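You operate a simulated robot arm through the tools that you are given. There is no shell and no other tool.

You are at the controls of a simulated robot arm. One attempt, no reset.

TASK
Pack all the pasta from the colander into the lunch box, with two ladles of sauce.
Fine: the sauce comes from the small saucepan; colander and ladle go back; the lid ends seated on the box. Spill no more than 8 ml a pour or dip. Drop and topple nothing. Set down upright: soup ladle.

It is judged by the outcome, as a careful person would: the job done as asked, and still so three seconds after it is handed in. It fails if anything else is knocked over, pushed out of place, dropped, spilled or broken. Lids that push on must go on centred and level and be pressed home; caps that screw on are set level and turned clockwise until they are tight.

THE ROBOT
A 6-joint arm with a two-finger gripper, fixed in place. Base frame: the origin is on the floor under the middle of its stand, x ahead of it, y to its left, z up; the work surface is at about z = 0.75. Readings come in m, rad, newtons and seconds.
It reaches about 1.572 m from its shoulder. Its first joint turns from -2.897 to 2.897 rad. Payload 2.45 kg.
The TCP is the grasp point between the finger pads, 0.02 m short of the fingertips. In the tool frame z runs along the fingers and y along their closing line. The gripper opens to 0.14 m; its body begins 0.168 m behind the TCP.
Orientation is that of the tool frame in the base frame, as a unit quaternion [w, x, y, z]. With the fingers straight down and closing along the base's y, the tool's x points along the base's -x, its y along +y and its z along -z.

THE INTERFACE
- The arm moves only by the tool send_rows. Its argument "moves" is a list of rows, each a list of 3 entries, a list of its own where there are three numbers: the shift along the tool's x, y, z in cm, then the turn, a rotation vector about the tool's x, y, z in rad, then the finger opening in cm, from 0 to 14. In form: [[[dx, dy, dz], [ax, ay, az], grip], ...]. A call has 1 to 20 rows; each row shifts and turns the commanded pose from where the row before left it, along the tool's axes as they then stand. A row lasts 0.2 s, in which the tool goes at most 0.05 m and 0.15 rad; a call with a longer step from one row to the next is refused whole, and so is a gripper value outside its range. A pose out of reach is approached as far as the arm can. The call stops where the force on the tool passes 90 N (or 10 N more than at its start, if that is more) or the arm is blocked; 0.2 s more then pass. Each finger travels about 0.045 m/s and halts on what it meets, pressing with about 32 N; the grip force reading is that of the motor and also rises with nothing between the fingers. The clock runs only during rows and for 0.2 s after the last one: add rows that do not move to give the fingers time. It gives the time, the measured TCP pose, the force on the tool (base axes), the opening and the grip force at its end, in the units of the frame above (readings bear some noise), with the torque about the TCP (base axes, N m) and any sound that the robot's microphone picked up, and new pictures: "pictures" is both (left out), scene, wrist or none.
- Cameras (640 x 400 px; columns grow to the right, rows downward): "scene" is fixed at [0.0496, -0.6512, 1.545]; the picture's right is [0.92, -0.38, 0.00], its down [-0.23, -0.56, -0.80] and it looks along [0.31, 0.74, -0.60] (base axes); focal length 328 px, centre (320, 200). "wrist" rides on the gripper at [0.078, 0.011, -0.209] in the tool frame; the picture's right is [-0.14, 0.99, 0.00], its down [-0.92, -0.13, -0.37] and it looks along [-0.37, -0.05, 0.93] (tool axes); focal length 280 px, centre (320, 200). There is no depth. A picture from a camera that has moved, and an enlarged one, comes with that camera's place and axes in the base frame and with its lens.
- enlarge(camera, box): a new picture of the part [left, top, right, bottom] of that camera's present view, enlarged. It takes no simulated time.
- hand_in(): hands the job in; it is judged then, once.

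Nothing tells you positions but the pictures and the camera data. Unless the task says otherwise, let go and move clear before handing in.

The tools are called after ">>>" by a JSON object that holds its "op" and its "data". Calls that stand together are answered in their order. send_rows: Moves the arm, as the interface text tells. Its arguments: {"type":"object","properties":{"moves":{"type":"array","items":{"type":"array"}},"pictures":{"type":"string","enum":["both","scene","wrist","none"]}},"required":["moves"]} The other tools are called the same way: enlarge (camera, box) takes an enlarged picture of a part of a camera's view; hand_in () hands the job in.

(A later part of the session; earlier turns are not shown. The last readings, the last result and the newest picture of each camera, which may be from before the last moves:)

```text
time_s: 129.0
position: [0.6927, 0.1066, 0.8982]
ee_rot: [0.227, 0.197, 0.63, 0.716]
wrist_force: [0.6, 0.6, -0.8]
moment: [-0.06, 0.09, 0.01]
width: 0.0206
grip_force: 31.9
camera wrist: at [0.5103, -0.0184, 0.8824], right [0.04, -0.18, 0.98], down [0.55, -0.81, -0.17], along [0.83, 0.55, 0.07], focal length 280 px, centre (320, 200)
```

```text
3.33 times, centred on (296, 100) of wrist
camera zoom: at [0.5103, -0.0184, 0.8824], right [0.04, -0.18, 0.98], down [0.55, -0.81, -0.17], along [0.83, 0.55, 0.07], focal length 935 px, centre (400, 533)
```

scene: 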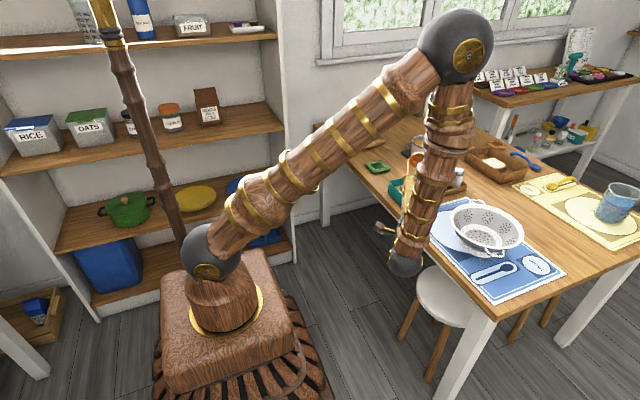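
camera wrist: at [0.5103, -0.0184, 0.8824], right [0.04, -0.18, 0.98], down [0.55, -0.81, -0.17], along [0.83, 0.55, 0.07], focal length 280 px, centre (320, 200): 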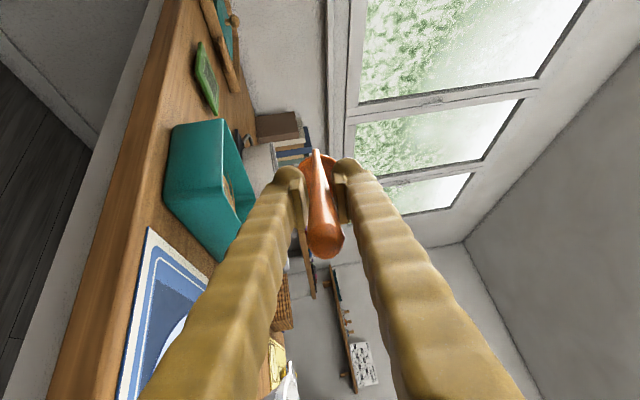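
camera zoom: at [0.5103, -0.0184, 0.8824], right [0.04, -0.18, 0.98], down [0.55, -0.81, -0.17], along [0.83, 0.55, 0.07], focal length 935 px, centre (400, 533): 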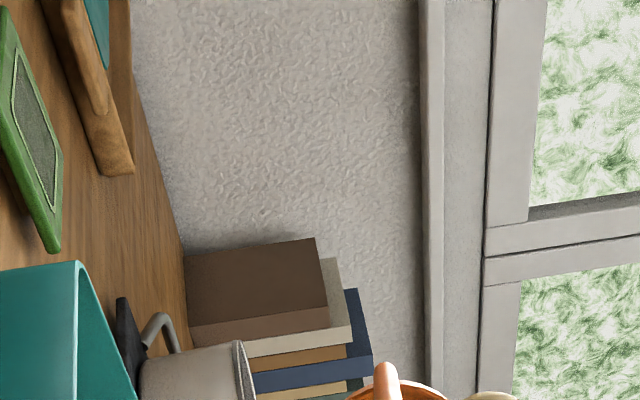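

Tilted to 97° and the ladle should have drained. I tilt slightly more, hold to drain fully, then start reversing.

>>> {"op": "send_rows", "data": {"moves": [[[0, -1.0, -0.17], [-0.06, 0, 0], 0], [[0, -1.0, -0.17], [-0.06, 0, 0], 0], [[0, 0, 0], [0, 0, 0], 0], [[0, 0, 0], [0, 0, 0], 0], [[0, 0, 0], [0, 0, 0], 0], [[0, 0, 0], [0, 0, 0], 0], [[0, 0, 0], [0, 0, 0], 0]], "pictures": "scene"}}

>>> {"op": "enlarge", "data": {"camera": "scene", "box": [360, 120, 488, 200]}}

```text
time_s: 130.6
position: [0.6936, 0.106, 0.879]
ee_rot: [0.238, 0.184, 0.587, 0.752]
wrist_force: [-0.1, 0.4, -0.3]
moment: [-0.08, 0.08, -0.02]
width: 0.0202
grip_force: 32.0
```

scene: 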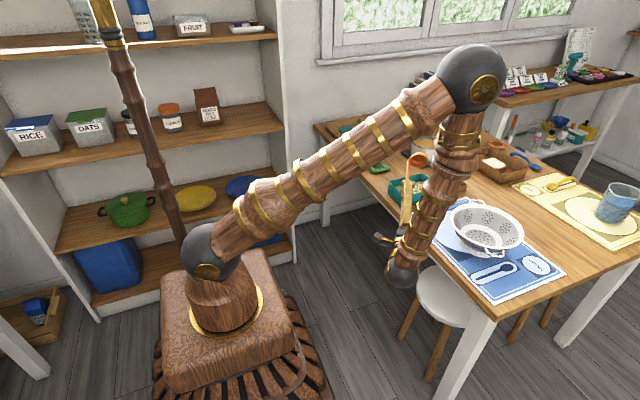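

```text
5.00 times, centred on (424, 160) of scene
camera zoom: at [0.0496, -0.6512, 1.545], right [0.92, -0.38, 0.0], down [-0.23, -0.56, -0.8], along [0.31, 0.74, -0.6], focal length 1640 px, centre (-200, 400)
```

zoom: 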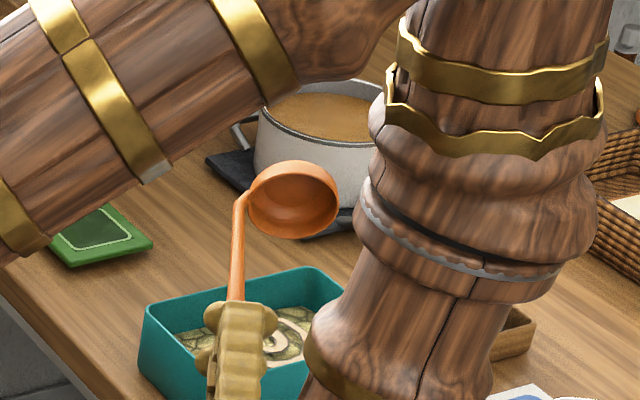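

The ladle is empty and the sauce shows on the pasta. I rotate it back upright about the lip.

>>> {"op": "send_rows", "data": {"moves": [[[0, 0.82, 0.21], [0.05, 0, 0], 0], [[0, 1.63, 0.42], [0.1, 0, 0], 0], [[0, 1.63, 0.42], [0.1, 0, 0], 0], [[0, 1.63, 0.42], [0.1, 0, 0], 0], [[0, 1.63, 0.42], [0.1, 0, 0], 0], [[0, 1.63, 0.42], [0.1, 0, 0], 0], [[0, 1.63, 0.42], [0.1, 0, 0], 0], [[0, 1.63, 0.42], [0.1, 0, 0], 0], [[0, 1.63, 0.42], [0.1, 0, 0], 0], [[0, 1.63, 0.42], [0.1, 0, 0], 0], [[0, 1.63, 0.42], [0.1, 0, 0], 0], [[0, 1.63, 0.42], [0.1, 0, 0], 0], [[0, 1.63, 0.42], [0.1, 0, 0], 0], [[0, 1.63, 0.42], [0.1, 0, 0], 0], [[0, 1.63, 0.42], [0.1, 0, 0], 0], [[0, 1.63, 0.42], [0.1, 0, 0], 0], [[0, 1.63, 0.42], [0.1, 0, 0], 0], [[0, 1.63, 0.42], [0.1, 0, 0], 0], [[0, 1.1, 0.28], [0.067, 0, 0], 0], [[0, 0, 0], [0, 0, 0], 0]], "pictures": "scene"}}

>>> {"op": "enlarge", "data": {"camera": "scene", "box": [360, 120, 488, 200]}}

```text
time_s: 134.8
position: [0.8095, 0.272, 1.0514]
ee_rot: [0.002, 0.301, 0.954, 0.0]
wrist_force: [-0.3, 1.4, -0.8]
moment: [0.01, -0.01, -0.02]
width: 0.0203
grip_force: 31.8
```

scene: 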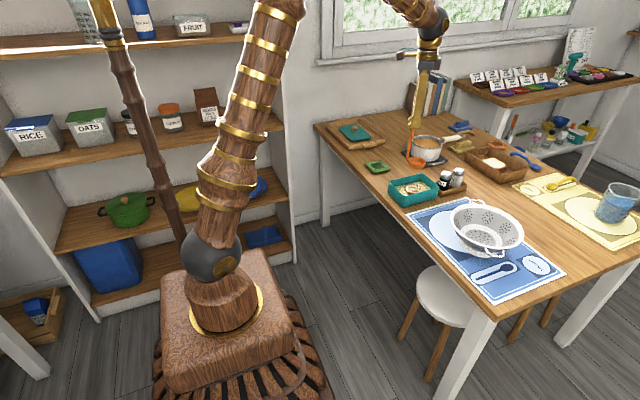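

```text
5.00 times, centred on (424, 160) of scene
camera zoom: at [0.0496, -0.6512, 1.545], right [0.92, -0.38, 0.0], down [-0.23, -0.56, -0.8], along [0.31, 0.74, -0.6], focal length 1640 px, centre (-200, 400)
```

zoom: 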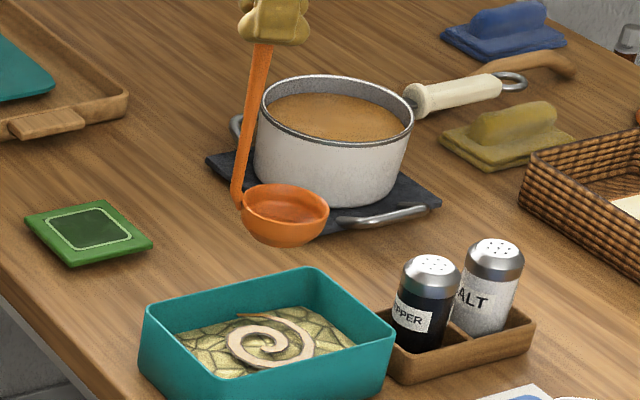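

One ladle is in, no spill. I yaw back and return over the pan for the second ladle.

>>> {"op": "send_rows", "data": {"moves": [[[0, 0, -0.5], [0, 0, -0.11], 0], [[0, 0, -0.5], [0, 0, -0.125], 0], [[0, 0, -0.5], [0, 0, -0.125], 0], [[0, 0, -0.5], [0, 0, -0.125], 0], [[0, 0, -0.5], [0, 0, -0.125], 0], [[-1.5, 1.31, 0], [0, 0, 0], 0], [[-2.914, 2.543, 0], [0, 0, 0], 0], [[-2.914, 2.543, 0], [0, 0, 0], 0], [[-2.914, 2.543, 0], [0, 0, 0], 0], [[-2.914, 2.543, 0], [0, 0, 0], 0], [[-2.914, 2.543, 0], [0, 0, 0], 0], [[-2.914, 2.543, 0], [0, 0, 0], 0], [[-1.416, 1.232, 0], [0, 0, 0], 0], [[0, 0, 0], [0, 0, 0], 0]], "pictures": "both"}}

>>> {"op": "enlarge", "data": {"camera": "scene", "box": [380, 95, 476, 155]}}

>>> {"op": "enlarge", "data": {"camera": "wrist", "box": [220, 90, 412, 210]}}

```text
time_s: 137.8
position: [1.0136, 0.4485, 1.0756]
ee_rot: [0.003, 0.001, 1.0, -0.001]
wrist_force: [-0.7, 0.5, -0.9]
moment: [0.01, -0.01, -0.02]
width: 0.0203
grip_force: 32.1
camera wrist: at [0.9344, 0.4605, 1.2852], right [0.14, 0.99, 0.0], down [0.92, -0.13, 0.37], along [0.37, -0.05, -0.93], focal length 280 px, centre (320, 200)
```

scene: 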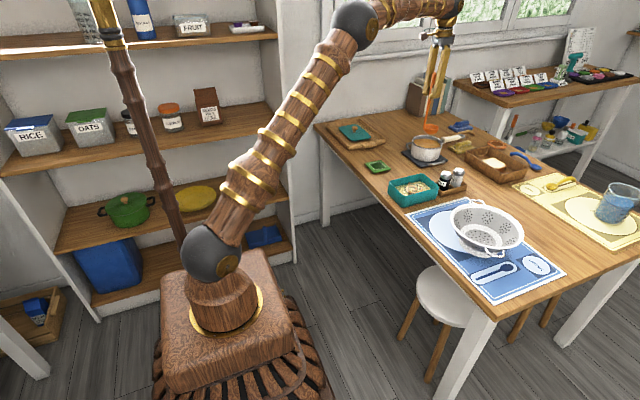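
wrist: 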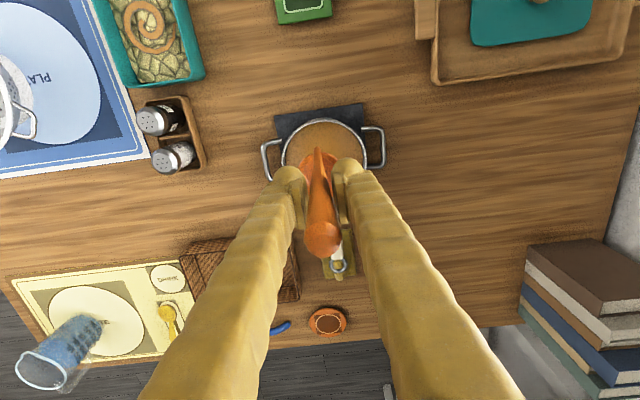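

```text
6.67 times, centred on (428, 125) of scene
camera zoom: at [0.0496, -0.6512, 1.545], right [0.92, -0.38, 0.0], down [-0.23, -0.56, -0.8], along [0.31, 0.74, -0.6], focal length 2187 px, centre (-400, 700)
```

zoom: 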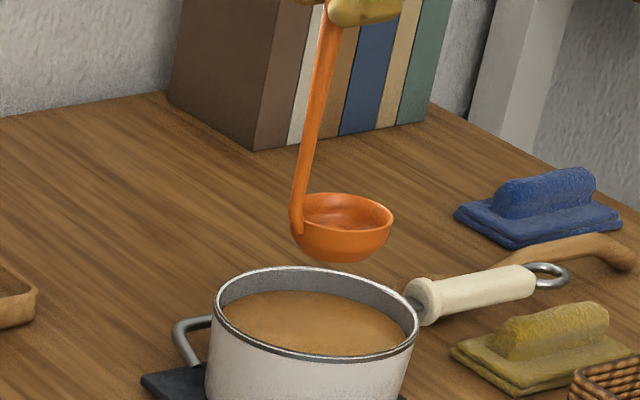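

```text
3.33 times, centred on (316, 150) of wrist
camera zoom: at [0.9344, 0.4605, 1.2852], right [0.14, 0.99, 0.0], down [0.92, -0.13, 0.37], along [0.37, -0.05, -0.93], focal length 935 px, centre (333, 367)
```

zoom: 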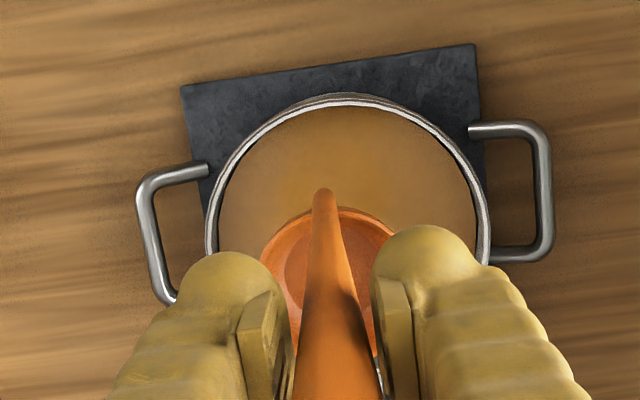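

The ladle has shifted about 2° in the grip during the first pour. I correct that with a small hand tilt so the bowl is level, then check.

>>> {"op": "send_rows", "data": {"moves": [[[0, 0, 0], [-0.025, -0.038, 0], 0], [[0, 0, 0], [0, 0, 0], 0]], "pictures": "none"}}

>>> {"op": "enlarge", "data": {"camera": "scene", "box": [396, 75, 476, 125]}}

>>> {"op": "enlarge", "data": {"camera": "scene", "box": [396, 110, 460, 150]}}

```text
time_s: 138.4
position: [1.014, 0.448, 1.0763]
ee_rot: [0.022, 0.001, 1.0, 0.012]
wrist_force: [-0.6, -1.1, -0.9]
moment: [0.03, 0.04, 0.0]
width: 0.0207
grip_force: 32.3
```

```text
8.00 times, centred on (436, 100) of scene
camera zoom: at [0.0496, -0.6512, 1.545], right [0.92, -0.38, 0.0], down [-0.23, -0.56, -0.8], along [0.31, 0.74, -0.6], focal length 2625 px, centre (-608, 1000)
```

zoom: 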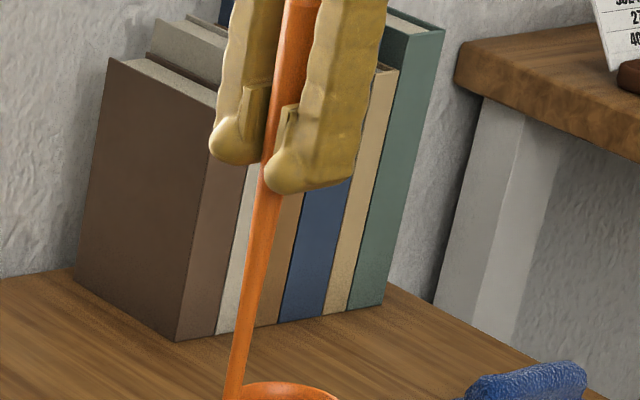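

```text
10.00 times, centred on (428, 130) of scene
camera zoom: at [0.0496, -0.6512, 1.545], right [0.92, -0.38, 0.0], down [-0.23, -0.56, -0.8], along [0.31, 0.74, -0.6], focal length 3281 px, centre (-760, 900)
```

zoom: 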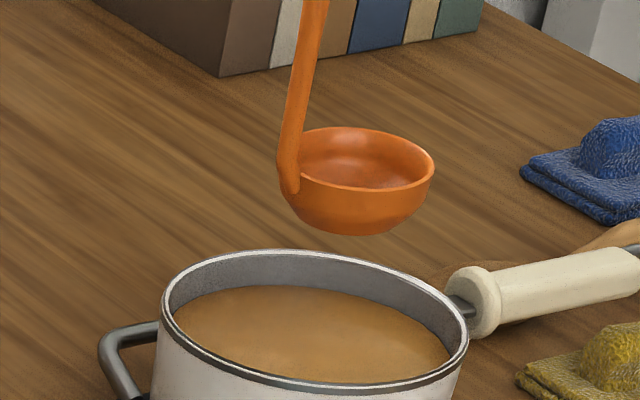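

>>> {"op": "enlarge", "data": {"camera": "scene", "box": [416, 117, 448, 137]}}

>>> {"op": "enlarge", "data": {"camera": "wrist", "box": [272, 120, 368, 180]}}

```text
16.00 times, centred on (432, 127) of scene
camera zoom: at [0.0496, -0.6512, 1.545], right [0.92, -0.38, 0.0], down [-0.23, -0.56, -0.8], along [0.31, 0.74, -0.6], focal length 5249 px, centre (-1472, 1368)
```

zoom: 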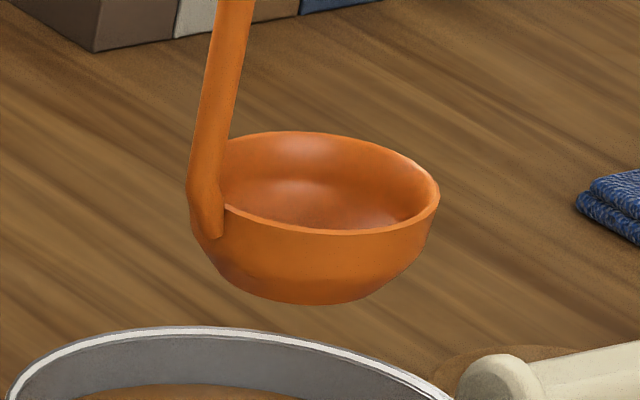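

```text
6.67 times, centred on (320, 150) of wrist
camera zoom: at [0.9262, 0.4559, 1.2824], right [0.14, 0.99, 0.03], down [0.9, -0.14, 0.41], along [0.41, -0.03, -0.91], focal length 1869 px, centre (320, 533)
```

zoom: 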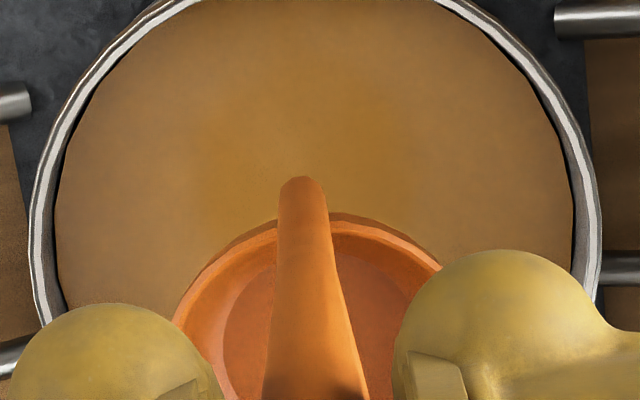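

The bowl is level within about a degree and centred. I dip for the second ladle, slightly deeper since the level dropped.

>>> {"op": "send_rows", "data": {"moves": [[[0.09, -0.05, 2], [0, 0, 0], 0], [[0.09, -0.05, 2], [0, 0, 0], 0], [[0.09, -0.05, 2], [0, 0, 0], 0], [[0.07, -0.04, 1.5], [0, 0, 0], 0], [[0.04, -0.02, 1], [0, 0, 0], 0], [[0.04, -0.02, 1], [0, 0, 0], 0], [[0.03, -0.02, 0.8], [0, 0, 0], 0], [[0.02, -0.01, 0.5], [0, 0, 0], 0], [[0, 0, 0], [0, 0, 0], 0], [[0, 0, 0], [0, 0, 0], 0]], "pictures": "both"}}

>>> {"op": "enlarge", "data": {"camera": "scene", "box": [380, 105, 476, 165]}}

>>> {"op": "enlarge", "data": {"camera": "wrist", "box": [220, 90, 412, 210]}}

```text
time_s: 140.6
position: [1.0134, 0.45, 0.969]
ee_rot: [0.022, 0.001, 1.0, 0.012]
wrist_force: [-0.5, 0.2, -2.1]
moment: [0.0, 0.01, -0.03]
width: 0.0204
grip_force: 31.8
camera wrist: at [0.9266, 0.4575, 1.1751], right [0.14, 0.99, 0.03], down [0.9, -0.14, 0.4], along [0.4, -0.03, -0.91], focal length 280 px, centre (320, 200)
```

scene: 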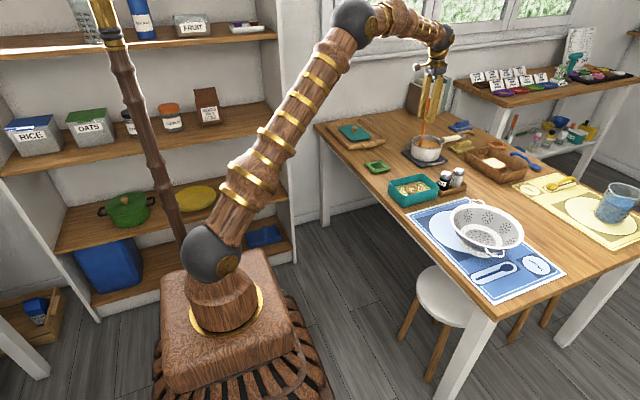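
wrist: 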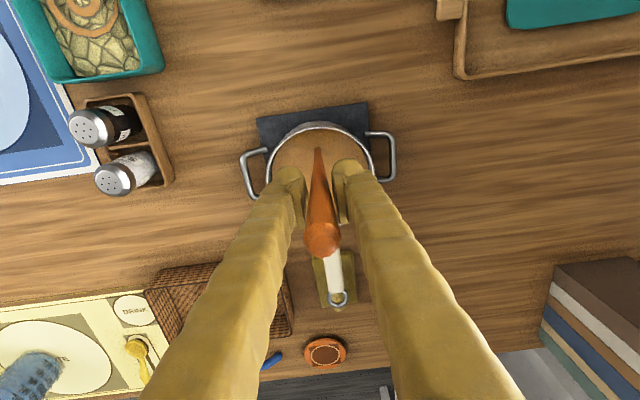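

```text
6.67 times, centred on (428, 135) of scene
camera zoom: at [0.0496, -0.6512, 1.545], right [0.92, -0.38, 0.0], down [-0.23, -0.56, -0.8], along [0.31, 0.74, -0.6], focal length 2187 px, centre (-400, 633)
```

zoom: 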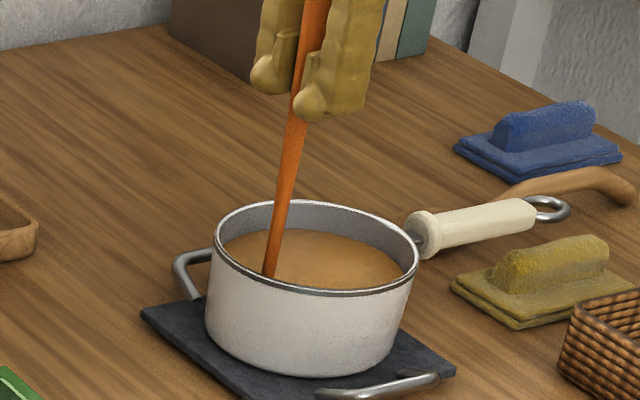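

```text
3.33 times, centred on (316, 150) of wrist
camera zoom: at [0.9266, 0.4575, 1.1751], right [0.14, 0.99, 0.03], down [0.9, -0.14, 0.4], along [0.4, -0.03, -0.91], focal length 935 px, centre (333, 367)
```

zoom: 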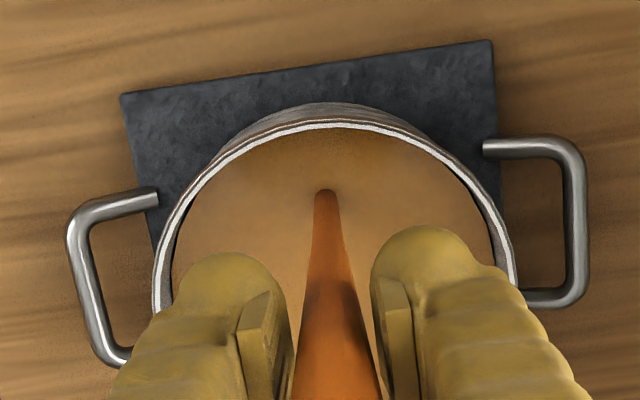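

Submerged and filled. I lift slowly straight up, clear of the rim.

>>> {"op": "send_rows", "data": {"moves": [[[-0.02, 0.01, -0.4], [0, 0, 0], 0], [[-0.03, 0.02, -0.7], [0, 0, 0], 0], [[-0.04, 0.02, -0.8], [0, 0, 0], 0], [[-0.04, 0.02, -0.8], [0, 0, 0], 0], [[-0.04, 0.02, -0.8], [0, 0, 0], 0], [[-0.04, 0.02, -0.8], [0, 0, 0], 0], [[-0.04, 0.02, -0.8], [0, 0, 0], 0], [[-0.04, 0.02, -0.8], [0, 0, 0], 0], [[-0.04, 0.02, -0.9], [0, 0, 0], 0], [[-0.04, 0.02, -1.0], [0, 0, 0], 0], [[-0.04, 0.02, -1.0], [0, 0, 0], 0], [[-0.04, 0.02, -0.9], [0, 0, 0], 0], [[-0.02, 0.01, -0.6], [0, 0, 0], 0], [[-0.01, 0.01, -0.3], [0, 0, 0], 0], [[0, 0, 0], [0, 0, 0], 0]], "pictures": "scene"}}

>>> {"op": "enlarge", "data": {"camera": "scene", "box": [396, 110, 460, 150]}}

```text
time_s: 143.8
position: [1.0137, 0.4502, 1.0756]
ee_rot: [0.022, 0.001, 1.0, 0.012]
wrist_force: [0.3, 0.6, -1.9]
moment: [0.0, 0.06, -0.02]
width: 0.0208
grip_force: 31.7
```

scene: 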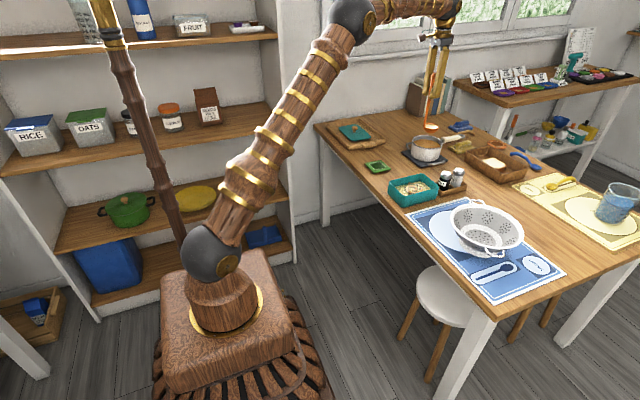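

```text
10.00 times, centred on (428, 130) of scene
camera zoom: at [0.0496, -0.6512, 1.545], right [0.92, -0.38, 0.0], down [-0.23, -0.56, -0.8], along [0.31, 0.74, -0.6], focal length 3281 px, centre (-760, 900)
```

zoom: 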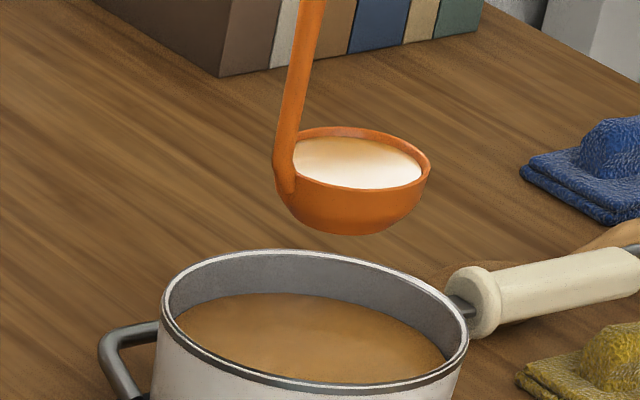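

A second full, level ladle. I carry it smoothly to the box as before.

>>> {"op": "send_rows", "data": {"moves": [[[0.3, -0.264, -0.02], [0, 0, 0], 0], [[0.6, -0.527, -0.04], [0, 0, 0], 0], [[0.9, -0.791, -0.055], [0, 0, 0], 0], [[1.2, -1.054, -0.075], [0, 0, 0], 0], [[1.2, -1.054, -0.075], [0, 0, 0], 0], [[1.2, -1.054, -0.075], [0, 0, 0], 0], [[1.2, -1.054, -0.075], [0, 0, 0], 0], [[1.2, -1.054, -0.075], [0, 0, 0], 0], [[1.2, -1.054, -0.075], [0, 0, 0], 0], [[1.2, -1.054, -0.075], [0, 0, 0], 0], [[1.2, -1.054, -0.075], [0, 0, 0], 0], [[1.2, -1.054, -0.075], [0, 0, 0], 0], [[1.2, -1.054, -0.075], [0, 0, 0], 0], [[1.2, -1.054, -0.075], [0, 0, 0], 0], [[1.2, -1.054, -0.075], [0, 0, 0], 0], [[1.2, -1.054, -0.075], [0, 0, 0], 0], [[1.2, -1.054, -0.075], [0, 0, 0], 0], [[0.9, -0.791, -0.055], [0, 0, 0], 0], [[0.6, -0.527, -0.04], [0, 0, 0], 0], [[0.25, -0.22, -0.015], [0, 0, 0], 0]], "pictures": "scene"}}

>>> {"op": "enlarge", "data": {"camera": "scene", "box": [360, 100, 488, 180]}}

```text
time_s: 148.0
position: [0.8093, 0.2722, 1.0747]
ee_rot: [0.022, 0.001, 1.0, 0.012]
wrist_force: [-0.7, -0.1, -1.8]
moment: [0.01, 0.04, 0.01]
width: 0.0206
grip_force: 31.8
```

scene: 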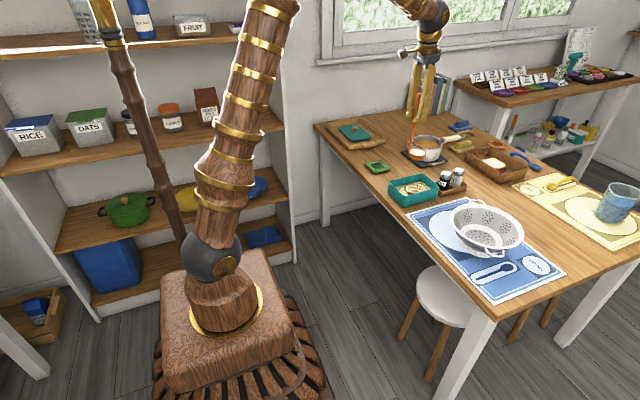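

```text
5.00 times, centred on (424, 140) of scene
camera zoom: at [0.0496, -0.6512, 1.545], right [0.92, -0.38, 0.0], down [-0.23, -0.56, -0.8], along [0.31, 0.74, -0.6], focal length 1640 px, centre (-200, 500)
```

zoom: 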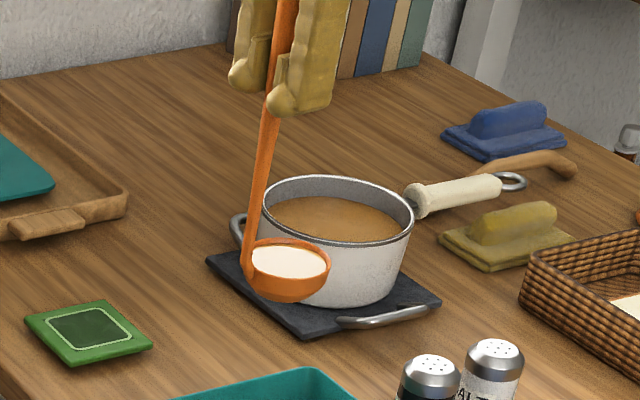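

No spill. I yaw about the true vertical and lower a little, as before.

>>> {"op": "send_rows", "data": {"moves": [[[0, 0, 0.1], [0.0009, -0.0005, 0.02], 0], [[0, 0, 0.2], [0.0018, -0.001, 0.04], 0], [[0, 0, 0.2], [0.0026, -0.0014, 0.06], 0], [[0, 0, 0.2], [0.0026, -0.0014, 0.06], 0], [[0, 0, 0.2], [0.0026, -0.0014, 0.06], 0], [[0, 0, 0.2], [0.0026, -0.0014, 0.06], 0], [[0, 0, 0.2], [0.0026, -0.0014, 0.06], 0], [[0, 0, 0.2], [0.0026, -0.0014, 0.06], 0], [[0, 0, 0.2], [0.0026, -0.0014, 0.06], 0], [[0, 0, 0.2], [0.0026, -0.0014, 0.06], 0], [[0, 0, 0.2], [0.0018, -0.001, 0.04], 0], [[0, 0, 0.1], [0.0013, -0.0007, 0.03], 0], [[0, 0, 0], [0, 0, 0], 0]], "pictures": "both"}}

>>> {"op": "enlarge", "data": {"camera": "scene", "box": [360, 120, 488, 200]}}

```text
time_s: 150.8
position: [0.8101, 0.2717, 1.0529]
ee_rot: [0.024, 0.302, 0.953, 0.005]
wrist_force: [-0.7, 0.2, -1.8]
moment: [0.03, 0.03, -0.01]
width: 0.0206
grip_force: 31.5
camera wrist: at [0.7424, 0.3277, 1.2591], right [0.68, 0.73, 0.03], down [0.66, -0.63, 0.4], along [0.31, -0.26, -0.91], focal length 280 px, centre (320, 200)
```

scene: 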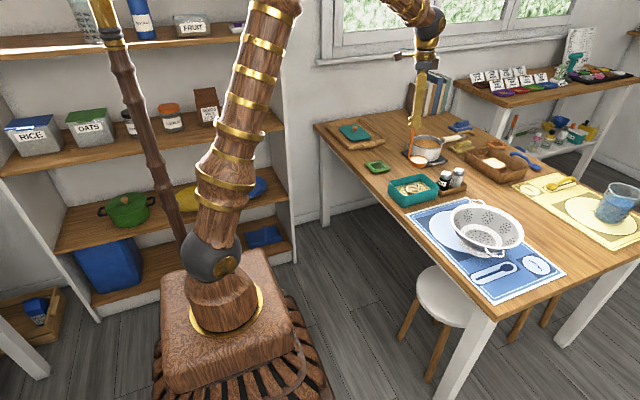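
wrist: 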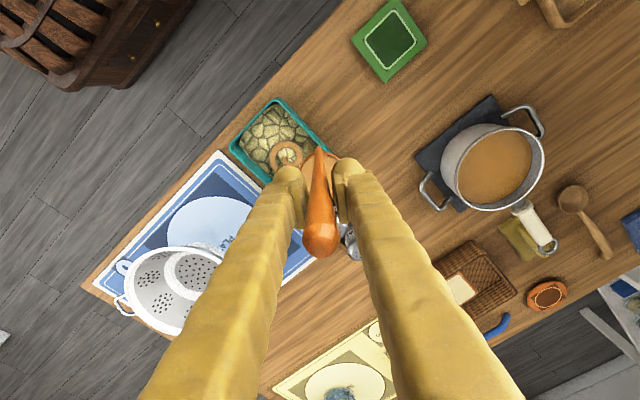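

```text
5.00 times, centred on (424, 160) of scene
camera zoom: at [0.0496, -0.6512, 1.545], right [0.92, -0.38, 0.0], down [-0.23, -0.56, -0.8], along [0.31, 0.74, -0.6], focal length 1640 px, centre (-200, 400)
```

zoom: 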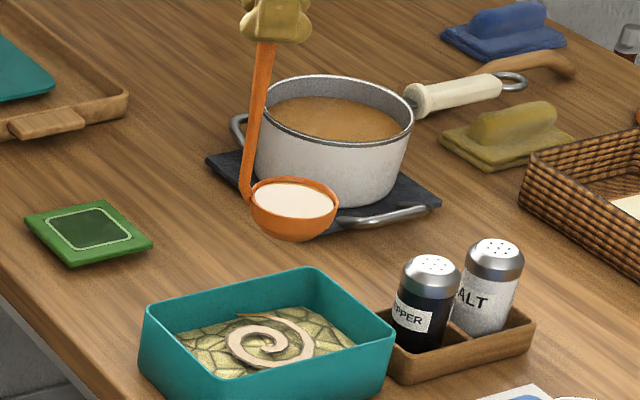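

Same position as the first pour. I tilt about the lip again.

>>> {"op": "send_rows", "data": {"moves": [[[0, -0.42, -0.08], [-0.025, 0, 0], 0], [[0, -0.83, -0.15], [-0.05, 0, 0], 0], [[0, -0.83, -0.15], [-0.05, 0, 0], 0], [[0, -0.83, -0.15], [-0.05, 0, 0], 0], [[0, 0, 0], [0, 0, 0], 0], [[0, -0.83, -0.15], [-0.05, 0, 0], 0], [[0, 0, 0], [0, 0, 0], 0], [[0, -0.83, -0.15], [-0.05, 0, 0], 0], [[0, 0, 0], [0, 0, 0], 0], [[0, -0.83, -0.15], [-0.05, 0, 0], 0], [[0, 0, 0], [0, 0, 0], 0], [[0, -0.83, -0.15], [-0.05, 0, 0], 0], [[0, 0, 0], [0, 0, 0], 0]], "pictures": "scene"}}

>>> {"op": "enlarge", "data": {"camera": "scene", "box": [360, 120, 488, 200]}}

```text
time_s: 153.6
position: [0.7737, 0.2194, 1.0518]
ee_rot: [0.08, 0.292, 0.936, 0.182]
wrist_force: [-0.1, 0.3, -1.1]
moment: [-0.04, 0.1, -0.04]
width: 0.0206
grip_force: 32.3
```

scene: 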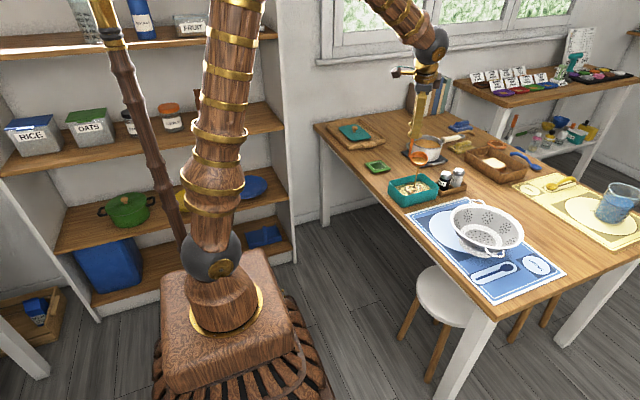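

```text
5.00 times, centred on (424, 160) of scene
camera zoom: at [0.0496, -0.6512, 1.545], right [0.92, -0.38, 0.0], down [-0.23, -0.56, -0.8], along [0.31, 0.74, -0.6], focal length 1640 px, centre (-200, 400)
```

zoom: 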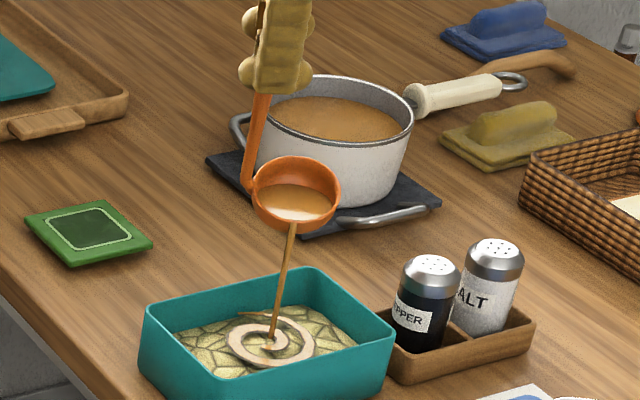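

Pouring well into the box centre. I continue tilting.

>>> {"op": "send_rows", "data": {"moves": [[[0, -0.83, -0.15], [-0.05, 0, 0], 0], [[0, 0, 0], [0, 0, 0], 0], [[0, -0.83, -0.15], [-0.05, 0, 0], 0], [[0, 0, 0], [0, 0, 0], 0], [[0, -0.83, -0.15], [-0.05, 0, 0], 0], [[0, 0, 0], [0, 0, 0], 0], [[0, -0.83, -0.15], [-0.05, 0, 0], 0], [[0, 0, 0], [0, 0, 0], 0], [[0, -1.33, -0.216], [-0.08, 0, 0], 0], [[0, 0, 0], [0, 0, 0], 0], [[0, -1.33, -0.216], [-0.08, 0, 0], 0], [[0, 0, 0], [0, 0, 0], 0], [[0, -1.33, -0.216], [-0.08, 0, 0], 0], [[0, 0, 0], [0, 0, 0], 0], [[0, -1.33, -0.216], [-0.08, 0, 0], 0], [[0, 0, 0], [0, 0, 0], 0], [[0, -1.33, -0.216], [-0.08, 0, 0], 0], [[0, 0, 0], [0, 0, 0], 0]], "pictures": "scene"}}

>>> {"op": "enlarge", "data": {"camera": "scene", "box": [360, 120, 488, 200]}}

```text
time_s: 157.4
position: [0.7263, 0.1458, 1.0062]
ee_rot: [0.163, 0.255, 0.84, 0.451]
wrist_force: [-0.2, -0.2, -0.7]
moment: [-0.08, 0.04, 0.0]
width: 0.0205
grip_force: 32.5
```

scene: 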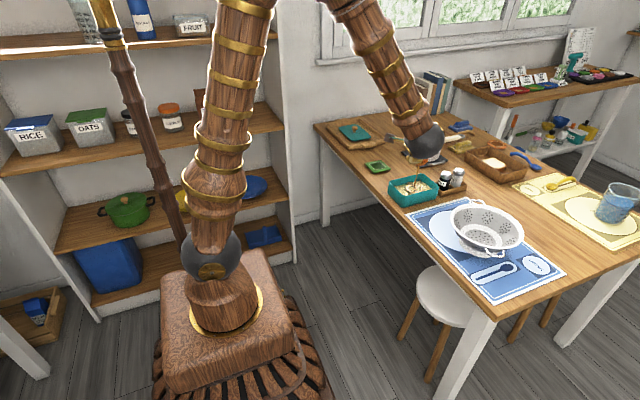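

```text
5.00 times, centred on (424, 160) of scene
camera zoom: at [0.0496, -0.6512, 1.545], right [0.92, -0.38, 0.0], down [-0.23, -0.56, -0.8], along [0.31, 0.74, -0.6], focal length 1640 px, centre (-200, 400)
```

zoom: 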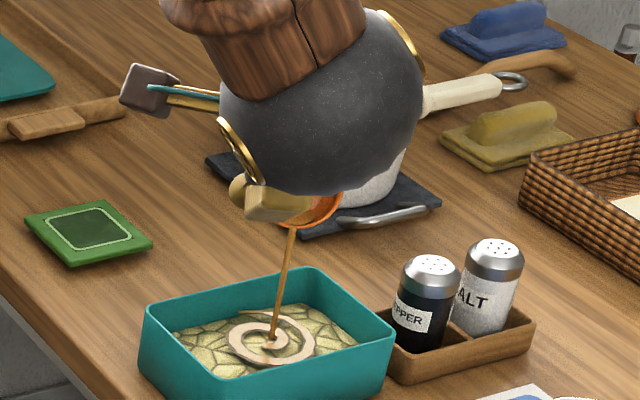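

>>> {"op": "send_rows", "data": {"moves": [[[0, -1.33, -0.216], [-0.08, 0, 0], 0], [[0, 0, 0], [0, 0, 0], 0], [[0, -1.33, -0.216], [-0.08, 0, 0], 0], [[0, 0, 0], [0, 0, 0], 0], [[0, -1.33, -0.216], [-0.08, 0, 0], 0], [[0, 0, 0], [0, 0, 0], 0], [[0, -1.33, -0.216], [-0.08, 0, 0], 0], [[0, 0, 0], [0, 0, 0], 0], [[0, -1.33, -0.216], [-0.08, 0, 0], 0], [[0, 0, 0], [0, 0, 0], 0], [[0, -1.33, -0.216], [-0.08, 0, 0], 0], [[0, 0, 0], [0, 0, 0], 0], [[0, -1.33, -0.216], [-0.08, 0, 0], 0], [[0, 0, 0], [0, 0, 0], 0], [[0, -1.33, -0.216], [-0.08, 0, 0], 0], [[0, 0, 0], [0, 0, 0], 0], [[0, -1.33, -0.216], [-0.08, 0, 0], 0], [[0, 0, 0], [0, 0, 0], 0]], "pictures": "none"}}

>>> {"op": "send_rows", "data": {"moves": [[[0, -1.0, -0.17], [-0.06, 0, 0], 0], [[0, 0, 0], [0, 0, 0], 0], [[0, 0, 0], [0, 0, 0], 0], [[0, 0, 0], [0, 0, 0], 0], [[0, 0, 0], [0, 0, 0], 0], [[0, 0, 0], [0, 0, 0], 0]], "pictures": "scene"}}

>>> {"op": "enlarge", "data": {"camera": "scene", "box": [360, 120, 488, 200]}}

```text
time_s: 161.2
position: [0.7018, 0.1047, 0.8963]
ee_rot: [0.242, 0.181, 0.628, 0.717]
wrist_force: [0.5, 0.4, -1.1]
moment: [-0.12, 0.05, 0.01]
width: 0.0205
grip_force: 31.8
```

```text
time_s: 162.6
position: [0.7016, 0.1042, 0.8882]
ee_rot: [0.247, 0.174, 0.607, 0.736]
wrist_force: [0.5, -0.1, -0.1]
moment: [-0.09, 0.1, -0.03]
width: 0.0204
grip_force: 31.8
```

scene: 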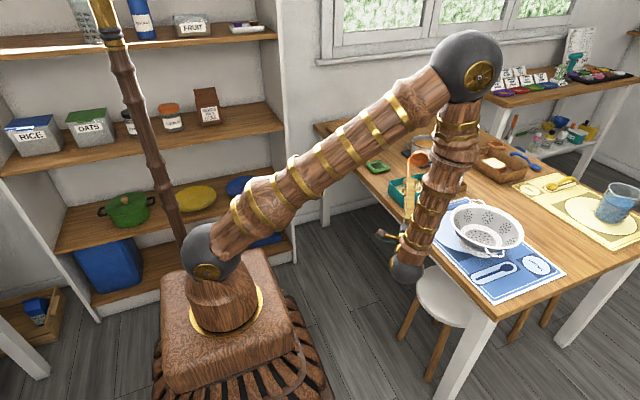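

```text
5.00 times, centred on (424, 160) of scene
camera zoom: at [0.0496, -0.6512, 1.545], right [0.92, -0.38, 0.0], down [-0.23, -0.56, -0.8], along [0.31, 0.74, -0.6], focal length 1640 px, centre (-200, 400)
```

zoom: 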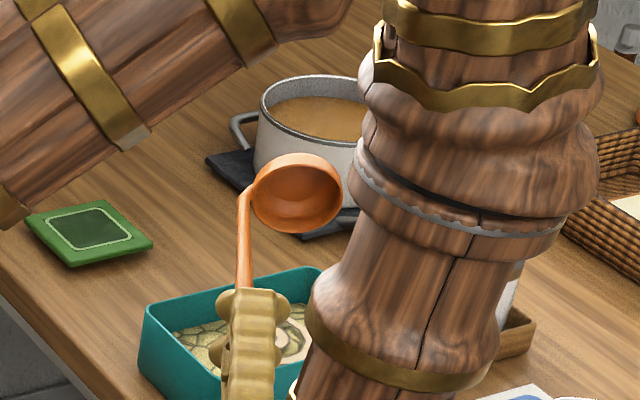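

The second ladle is empty. I rotate it back upright.

>>> {"op": "send_rows", "data": {"moves": [[[0, 0.82, 0.21], [0.05, 0, 0], 0], [[0, 1.63, 0.42], [0.1, 0, 0], 0], [[0, 1.63, 0.42], [0.1, 0, 0], 0], [[0, 1.63, 0.42], [0.1, 0, 0], 0], [[0, 1.63, 0.42], [0.1, 0, 0], 0], [[0, 1.63, 0.42], [0.1, 0, 0], 0], [[0, 1.63, 0.42], [0.1, 0, 0], 0], [[0, 1.63, 0.42], [0.1, 0, 0], 0], [[0, 1.63, 0.42], [0.1, 0, 0], 0], [[0, 1.63, 0.42], [0.1, 0, 0], 0], [[0, 1.63, 0.42], [0.1, 0, 0], 0], [[0, 1.63, 0.42], [0.1, 0, 0], 0], [[0, 1.63, 0.42], [0.1, 0, 0], 0], [[0, 1.63, 0.42], [0.1, 0, 0], 0], [[0, 1.63, 0.42], [0.1, 0, 0], 0], [[0, 1.63, 0.42], [0.1, 0, 0], 0], [[0, 1.63, 0.42], [0.1, 0, 0], 0], [[0, 1.63, 0.42], [0.1, 0, 0], 0], [[0, 0.08, 0.02], [0.005, 0, 0], 0], [[0, 0, 0], [0, 0, 0], 0]], "pictures": "scene"}}

>>> {"op": "enlarge", "data": {"camera": "scene", "box": [360, 120, 488, 200]}}

```text
time_s: 166.8
position: [0.8096, 0.2715, 1.0542]
ee_rot: [0.025, 0.301, 0.953, 0.004]
wrist_force: [0.0, -0.1, -0.3]
moment: [0.0, 0.01, 0.01]
width: 0.0205
grip_force: 32.2
```

scene: 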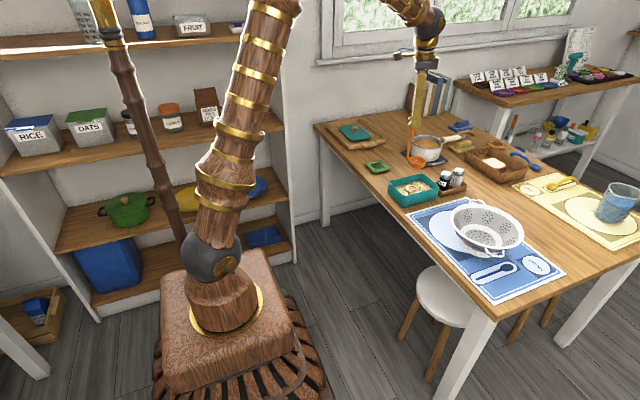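

```text
5.00 times, centred on (424, 160) of scene
camera zoom: at [0.0496, -0.6512, 1.545], right [0.92, -0.38, 0.0], down [-0.23, -0.56, -0.8], along [0.31, 0.74, -0.6], focal length 1640 px, centre (-200, 400)
```

zoom: 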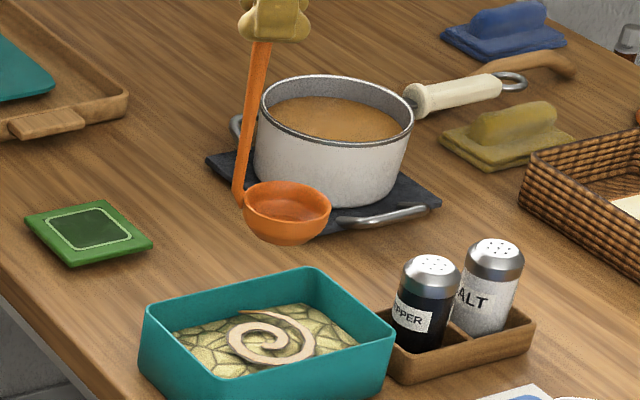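

Both ladles of sauce are in the box and nothing was spilled. I yaw back and carry the empty ladle to above its green rest.

>>> {"op": "send_rows", "data": {"moves": [[[0, 0, -0.44], [-0.0054, 0.0029, -0.1218], 0], [[0, 0, -0.44], [-0.0054, 0.0029, -0.1218], 0], [[0, 0, -0.44], [-0.0054, 0.0029, -0.1218], 0], [[0, 0, -0.44], [-0.0054, 0.0029, -0.1218], 0], [[0, 0, -0.44], [-0.0052, 0.0028, -0.1218], 0], [[0.5, 1.5, 0], [0, 0, 0], 0], [[0.98, 3.0, 0], [0, 0, 0], 0], [[0.98, 3.0, 0], [0, 0, 0], 0], [[0.98, 3.0, 0], [0, 0, 0], 0], [[0.98, 3.0, 0], [0, 0, 0], 0], [[0.98, 3.0, 0], [0, 0, 0], 0], [[0.45, 1.35, 0], [0, 0, 0], 0], [[0, 0, 0], [0, 0, 0], 0]], "pictures": "both"}}

>>> {"op": "enlarge", "data": {"camera": "scene", "box": [330, 110, 426, 170]}}

>>> {"op": "enlarge", "data": {"camera": "wrist", "box": [240, 90, 400, 190]}}

```text
time_s: 169.6
position: [0.752, 0.4507, 1.0754]
ee_rot: [0.021, 0.002, 1.0, 0.011]
wrist_force: [0.2, -0.2, -1.4]
moment: [0.03, 0.02, 0.0]
width: 0.0204
grip_force: 32.0
camera wrist: at [0.6651, 0.4589, 1.2819], right [0.14, 0.99, 0.03], down [0.9, -0.14, 0.4], along [0.4, -0.03, -0.91], focal length 280 px, centre (320, 200)
```

scene: 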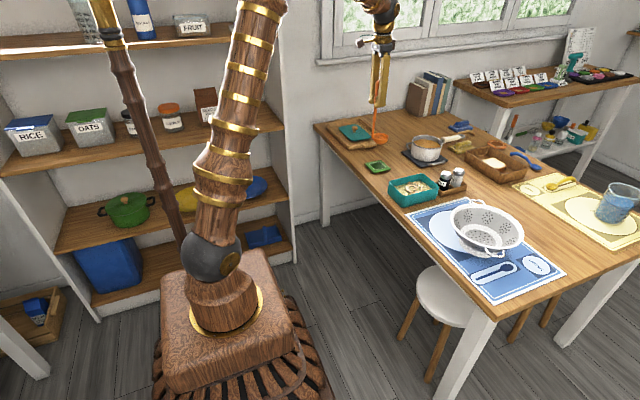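
wrist: 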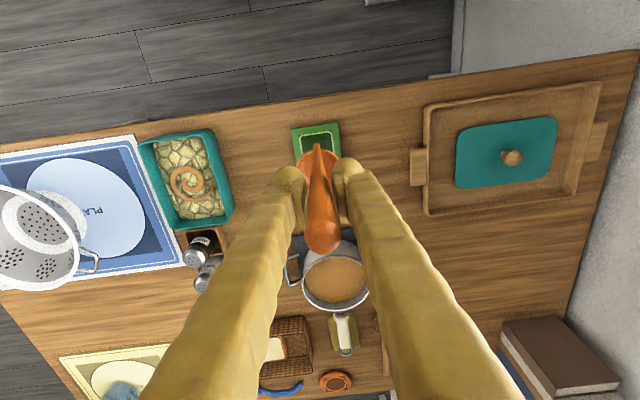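

```text
6.67 times, centred on (378, 140) of scene
camera zoom: at [0.0496, -0.6512, 1.545], right [0.92, -0.38, 0.0], down [-0.23, -0.56, -0.8], along [0.31, 0.74, -0.6], focal length 2187 px, centre (-67, 600)
```

zoom: 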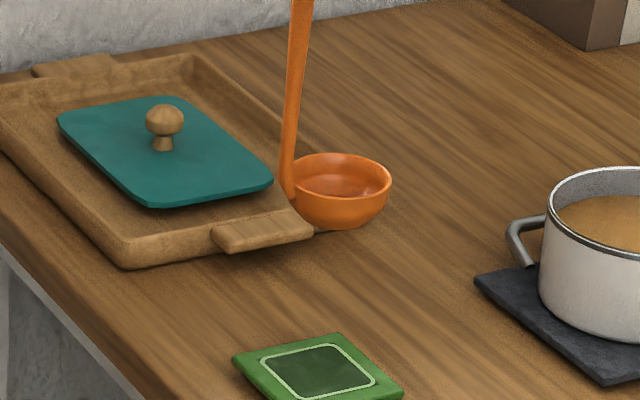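

```text
4.00 times, centred on (320, 140) of wrist
camera zoom: at [0.6651, 0.4589, 1.2819], right [0.14, 0.99, 0.03], down [0.9, -0.14, 0.4], along [0.4, -0.03, -0.91], focal length 1122 px, centre (320, 440)
```

zoom: 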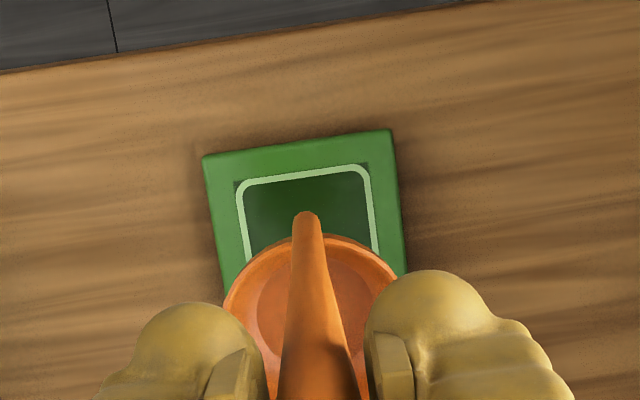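

The ladle is vertical and centred over its rest. I lower most of the way and check.

>>> {"op": "send_rows", "data": {"moves": [[[0.06, -0.03, 1.5], [0, 0, 0], 0], [[0.126, -0.066, 3], [0, 0, 0], 0], [[0.126, -0.066, 3], [0, 0, 0], 0], [[0.105, -0.055, 2.5], [0, 0, 0], 0], [[0.042, -0.022, 1], [0, 0, 0], 0], [[0, 0, 0], [0, 0, 0], 0]], "pictures": "scene"}}

>>> {"op": "enlarge", "data": {"camera": "scene", "box": [344, 135, 424, 185]}}

>>> {"op": "enlarge", "data": {"camera": "wrist", "box": [240, 90, 400, 190]}}

```text
time_s: 171.0
position: [0.7511, 0.4482, 0.9654]
ee_rot: [0.021, 0.001, 1.0, 0.011]
wrist_force: [-0.3, -0.2, -0.7]
moment: [0.0, 0.02, -0.02]
width: 0.0204
grip_force: 32.0
```

scene: 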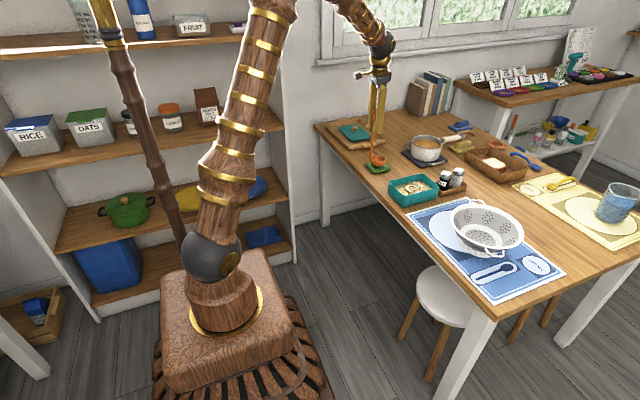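

```text
8.00 times, centred on (384, 160) of scene
camera zoom: at [0.0496, -0.6512, 1.545], right [0.92, -0.38, 0.0], down [-0.23, -0.56, -0.8], along [0.31, 0.74, -0.6], focal length 2625 px, centre (-192, 520)
```

zoom: 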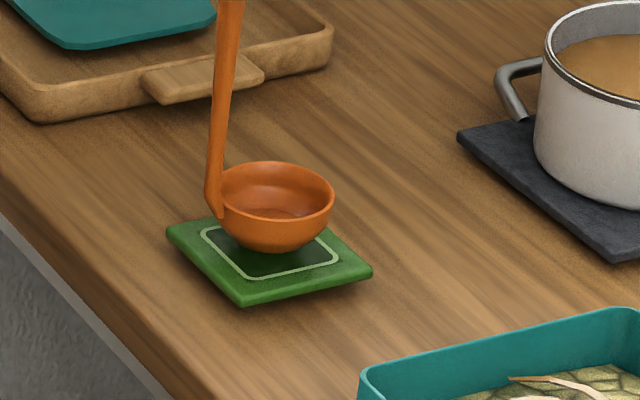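

```text
4.00 times, centred on (320, 140) of wrist
camera zoom: at [0.6646, 0.4566, 1.172], right [0.14, 0.99, 0.03], down [0.9, -0.14, 0.4], along [0.4, -0.03, -0.91], focal length 1122 px, centre (320, 440)
```

zoom: 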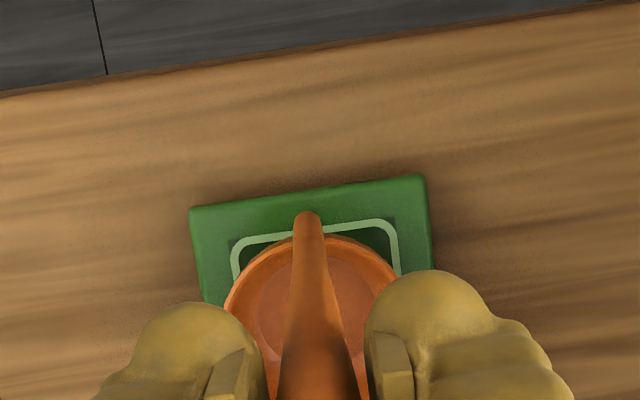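

About 1 cm above the rest and aligned. I lower gently until it touches.

>>> {"op": "send_rows", "data": {"moves": [[[0.02, -0.01, 0.4], [0, 0, 0], 0], [[0.01, -0.01, 0.3], [0, 0, 0], 0], [[0, 0, 0], [0, 0, 0], 0]], "pictures": "none"}}

>>> {"op": "send_rows", "data": {"moves": [[[0.01, 0, 0.15], [0, 0, 0], 0], [[0, 0, 0], [0, 0, 0], 0]], "pictures": "none"}}

>>> {"op": "enlarge", "data": {"camera": "scene", "box": [344, 135, 424, 185]}}

```text
time_s: 171.8
position: [0.7513, 0.4478, 0.9596]
ee_rot: [0.021, 0.001, 1.0, 0.011]
wrist_force: [-0.6, 0.5, -1.4]
moment: [-0.02, 0.03, 0.0]
width: 0.0204
grip_force: 32.3
```

```text
time_s: 172.4
position: [0.7517, 0.4499, 0.9585]
ee_rot: [0.021, 0.001, 1.0, 0.011]
wrist_force: [-1.2, 0.2, -0.8]
moment: [0.01, 0.03, 0.01]
width: 0.0207
grip_force: 32.1
```

```text
8.00 times, centred on (384, 160) of scene
camera zoom: at [0.0496, -0.6512, 1.545], right [0.92, -0.38, 0.0], down [-0.23, -0.56, -0.8], along [0.31, 0.74, -0.6], focal length 2625 px, centre (-192, 520)
```

zoom: 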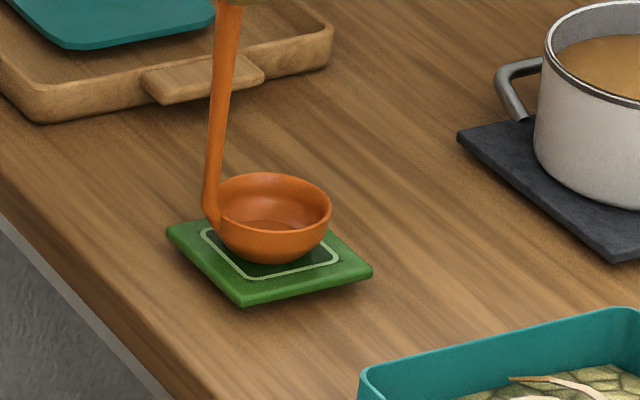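

>>> {"op": "send_rows", "data": {"moves": [[[-0.2, 0, 0], [0, 0, 0], 0], [[0, 0, 0.15], [0, 0, 0], 0], [[0, 0, 0], [0, 0, 0], 0]], "pictures": "none"}}

>>> {"op": "send_rows", "data": {"moves": [[[0, 0, 0.15], [0, 0, 0], 0], [[0, 0, 0], [0, 0, 0], 0]], "pictures": "none"}}

>>> {"op": "enlarge", "data": {"camera": "scene", "box": [344, 135, 424, 185]}}

```text
time_s: 173.2
position: [0.7528, 0.4497, 0.9573]
ee_rot: [0.021, 0.0, 1.0, 0.011]
wrist_force: [-0.8, 0.6, -0.9]
moment: [-0.03, 0.01, 0.01]
width: 0.0205
grip_force: 31.8
```

```text
time_s: 173.8
position: [0.7536, 0.4501, 0.9564]
ee_rot: [0.021, 0.0, 1.0, 0.01]
wrist_force: [-0.7, 0.1, 11.0]
moment: [-0.04, -0.11, 0.01]
width: 0.0204
grip_force: 31.6
```

```text
8.00 times, centred on (384, 160) of scene
camera zoom: at [0.0496, -0.6512, 1.545], right [0.92, -0.38, 0.0], down [-0.23, -0.56, -0.8], along [0.31, 0.74, -0.6], focal length 2625 px, centre (-192, 520)
```

zoom: 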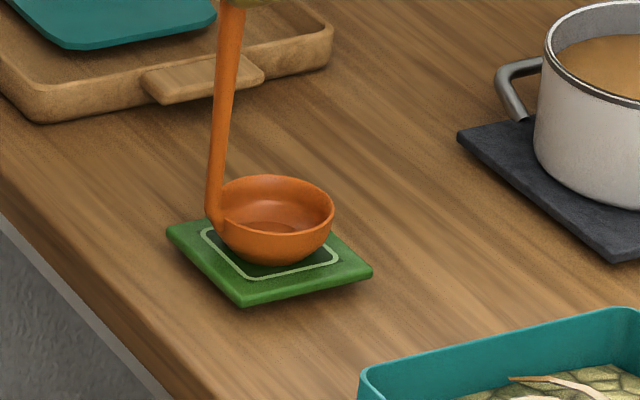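

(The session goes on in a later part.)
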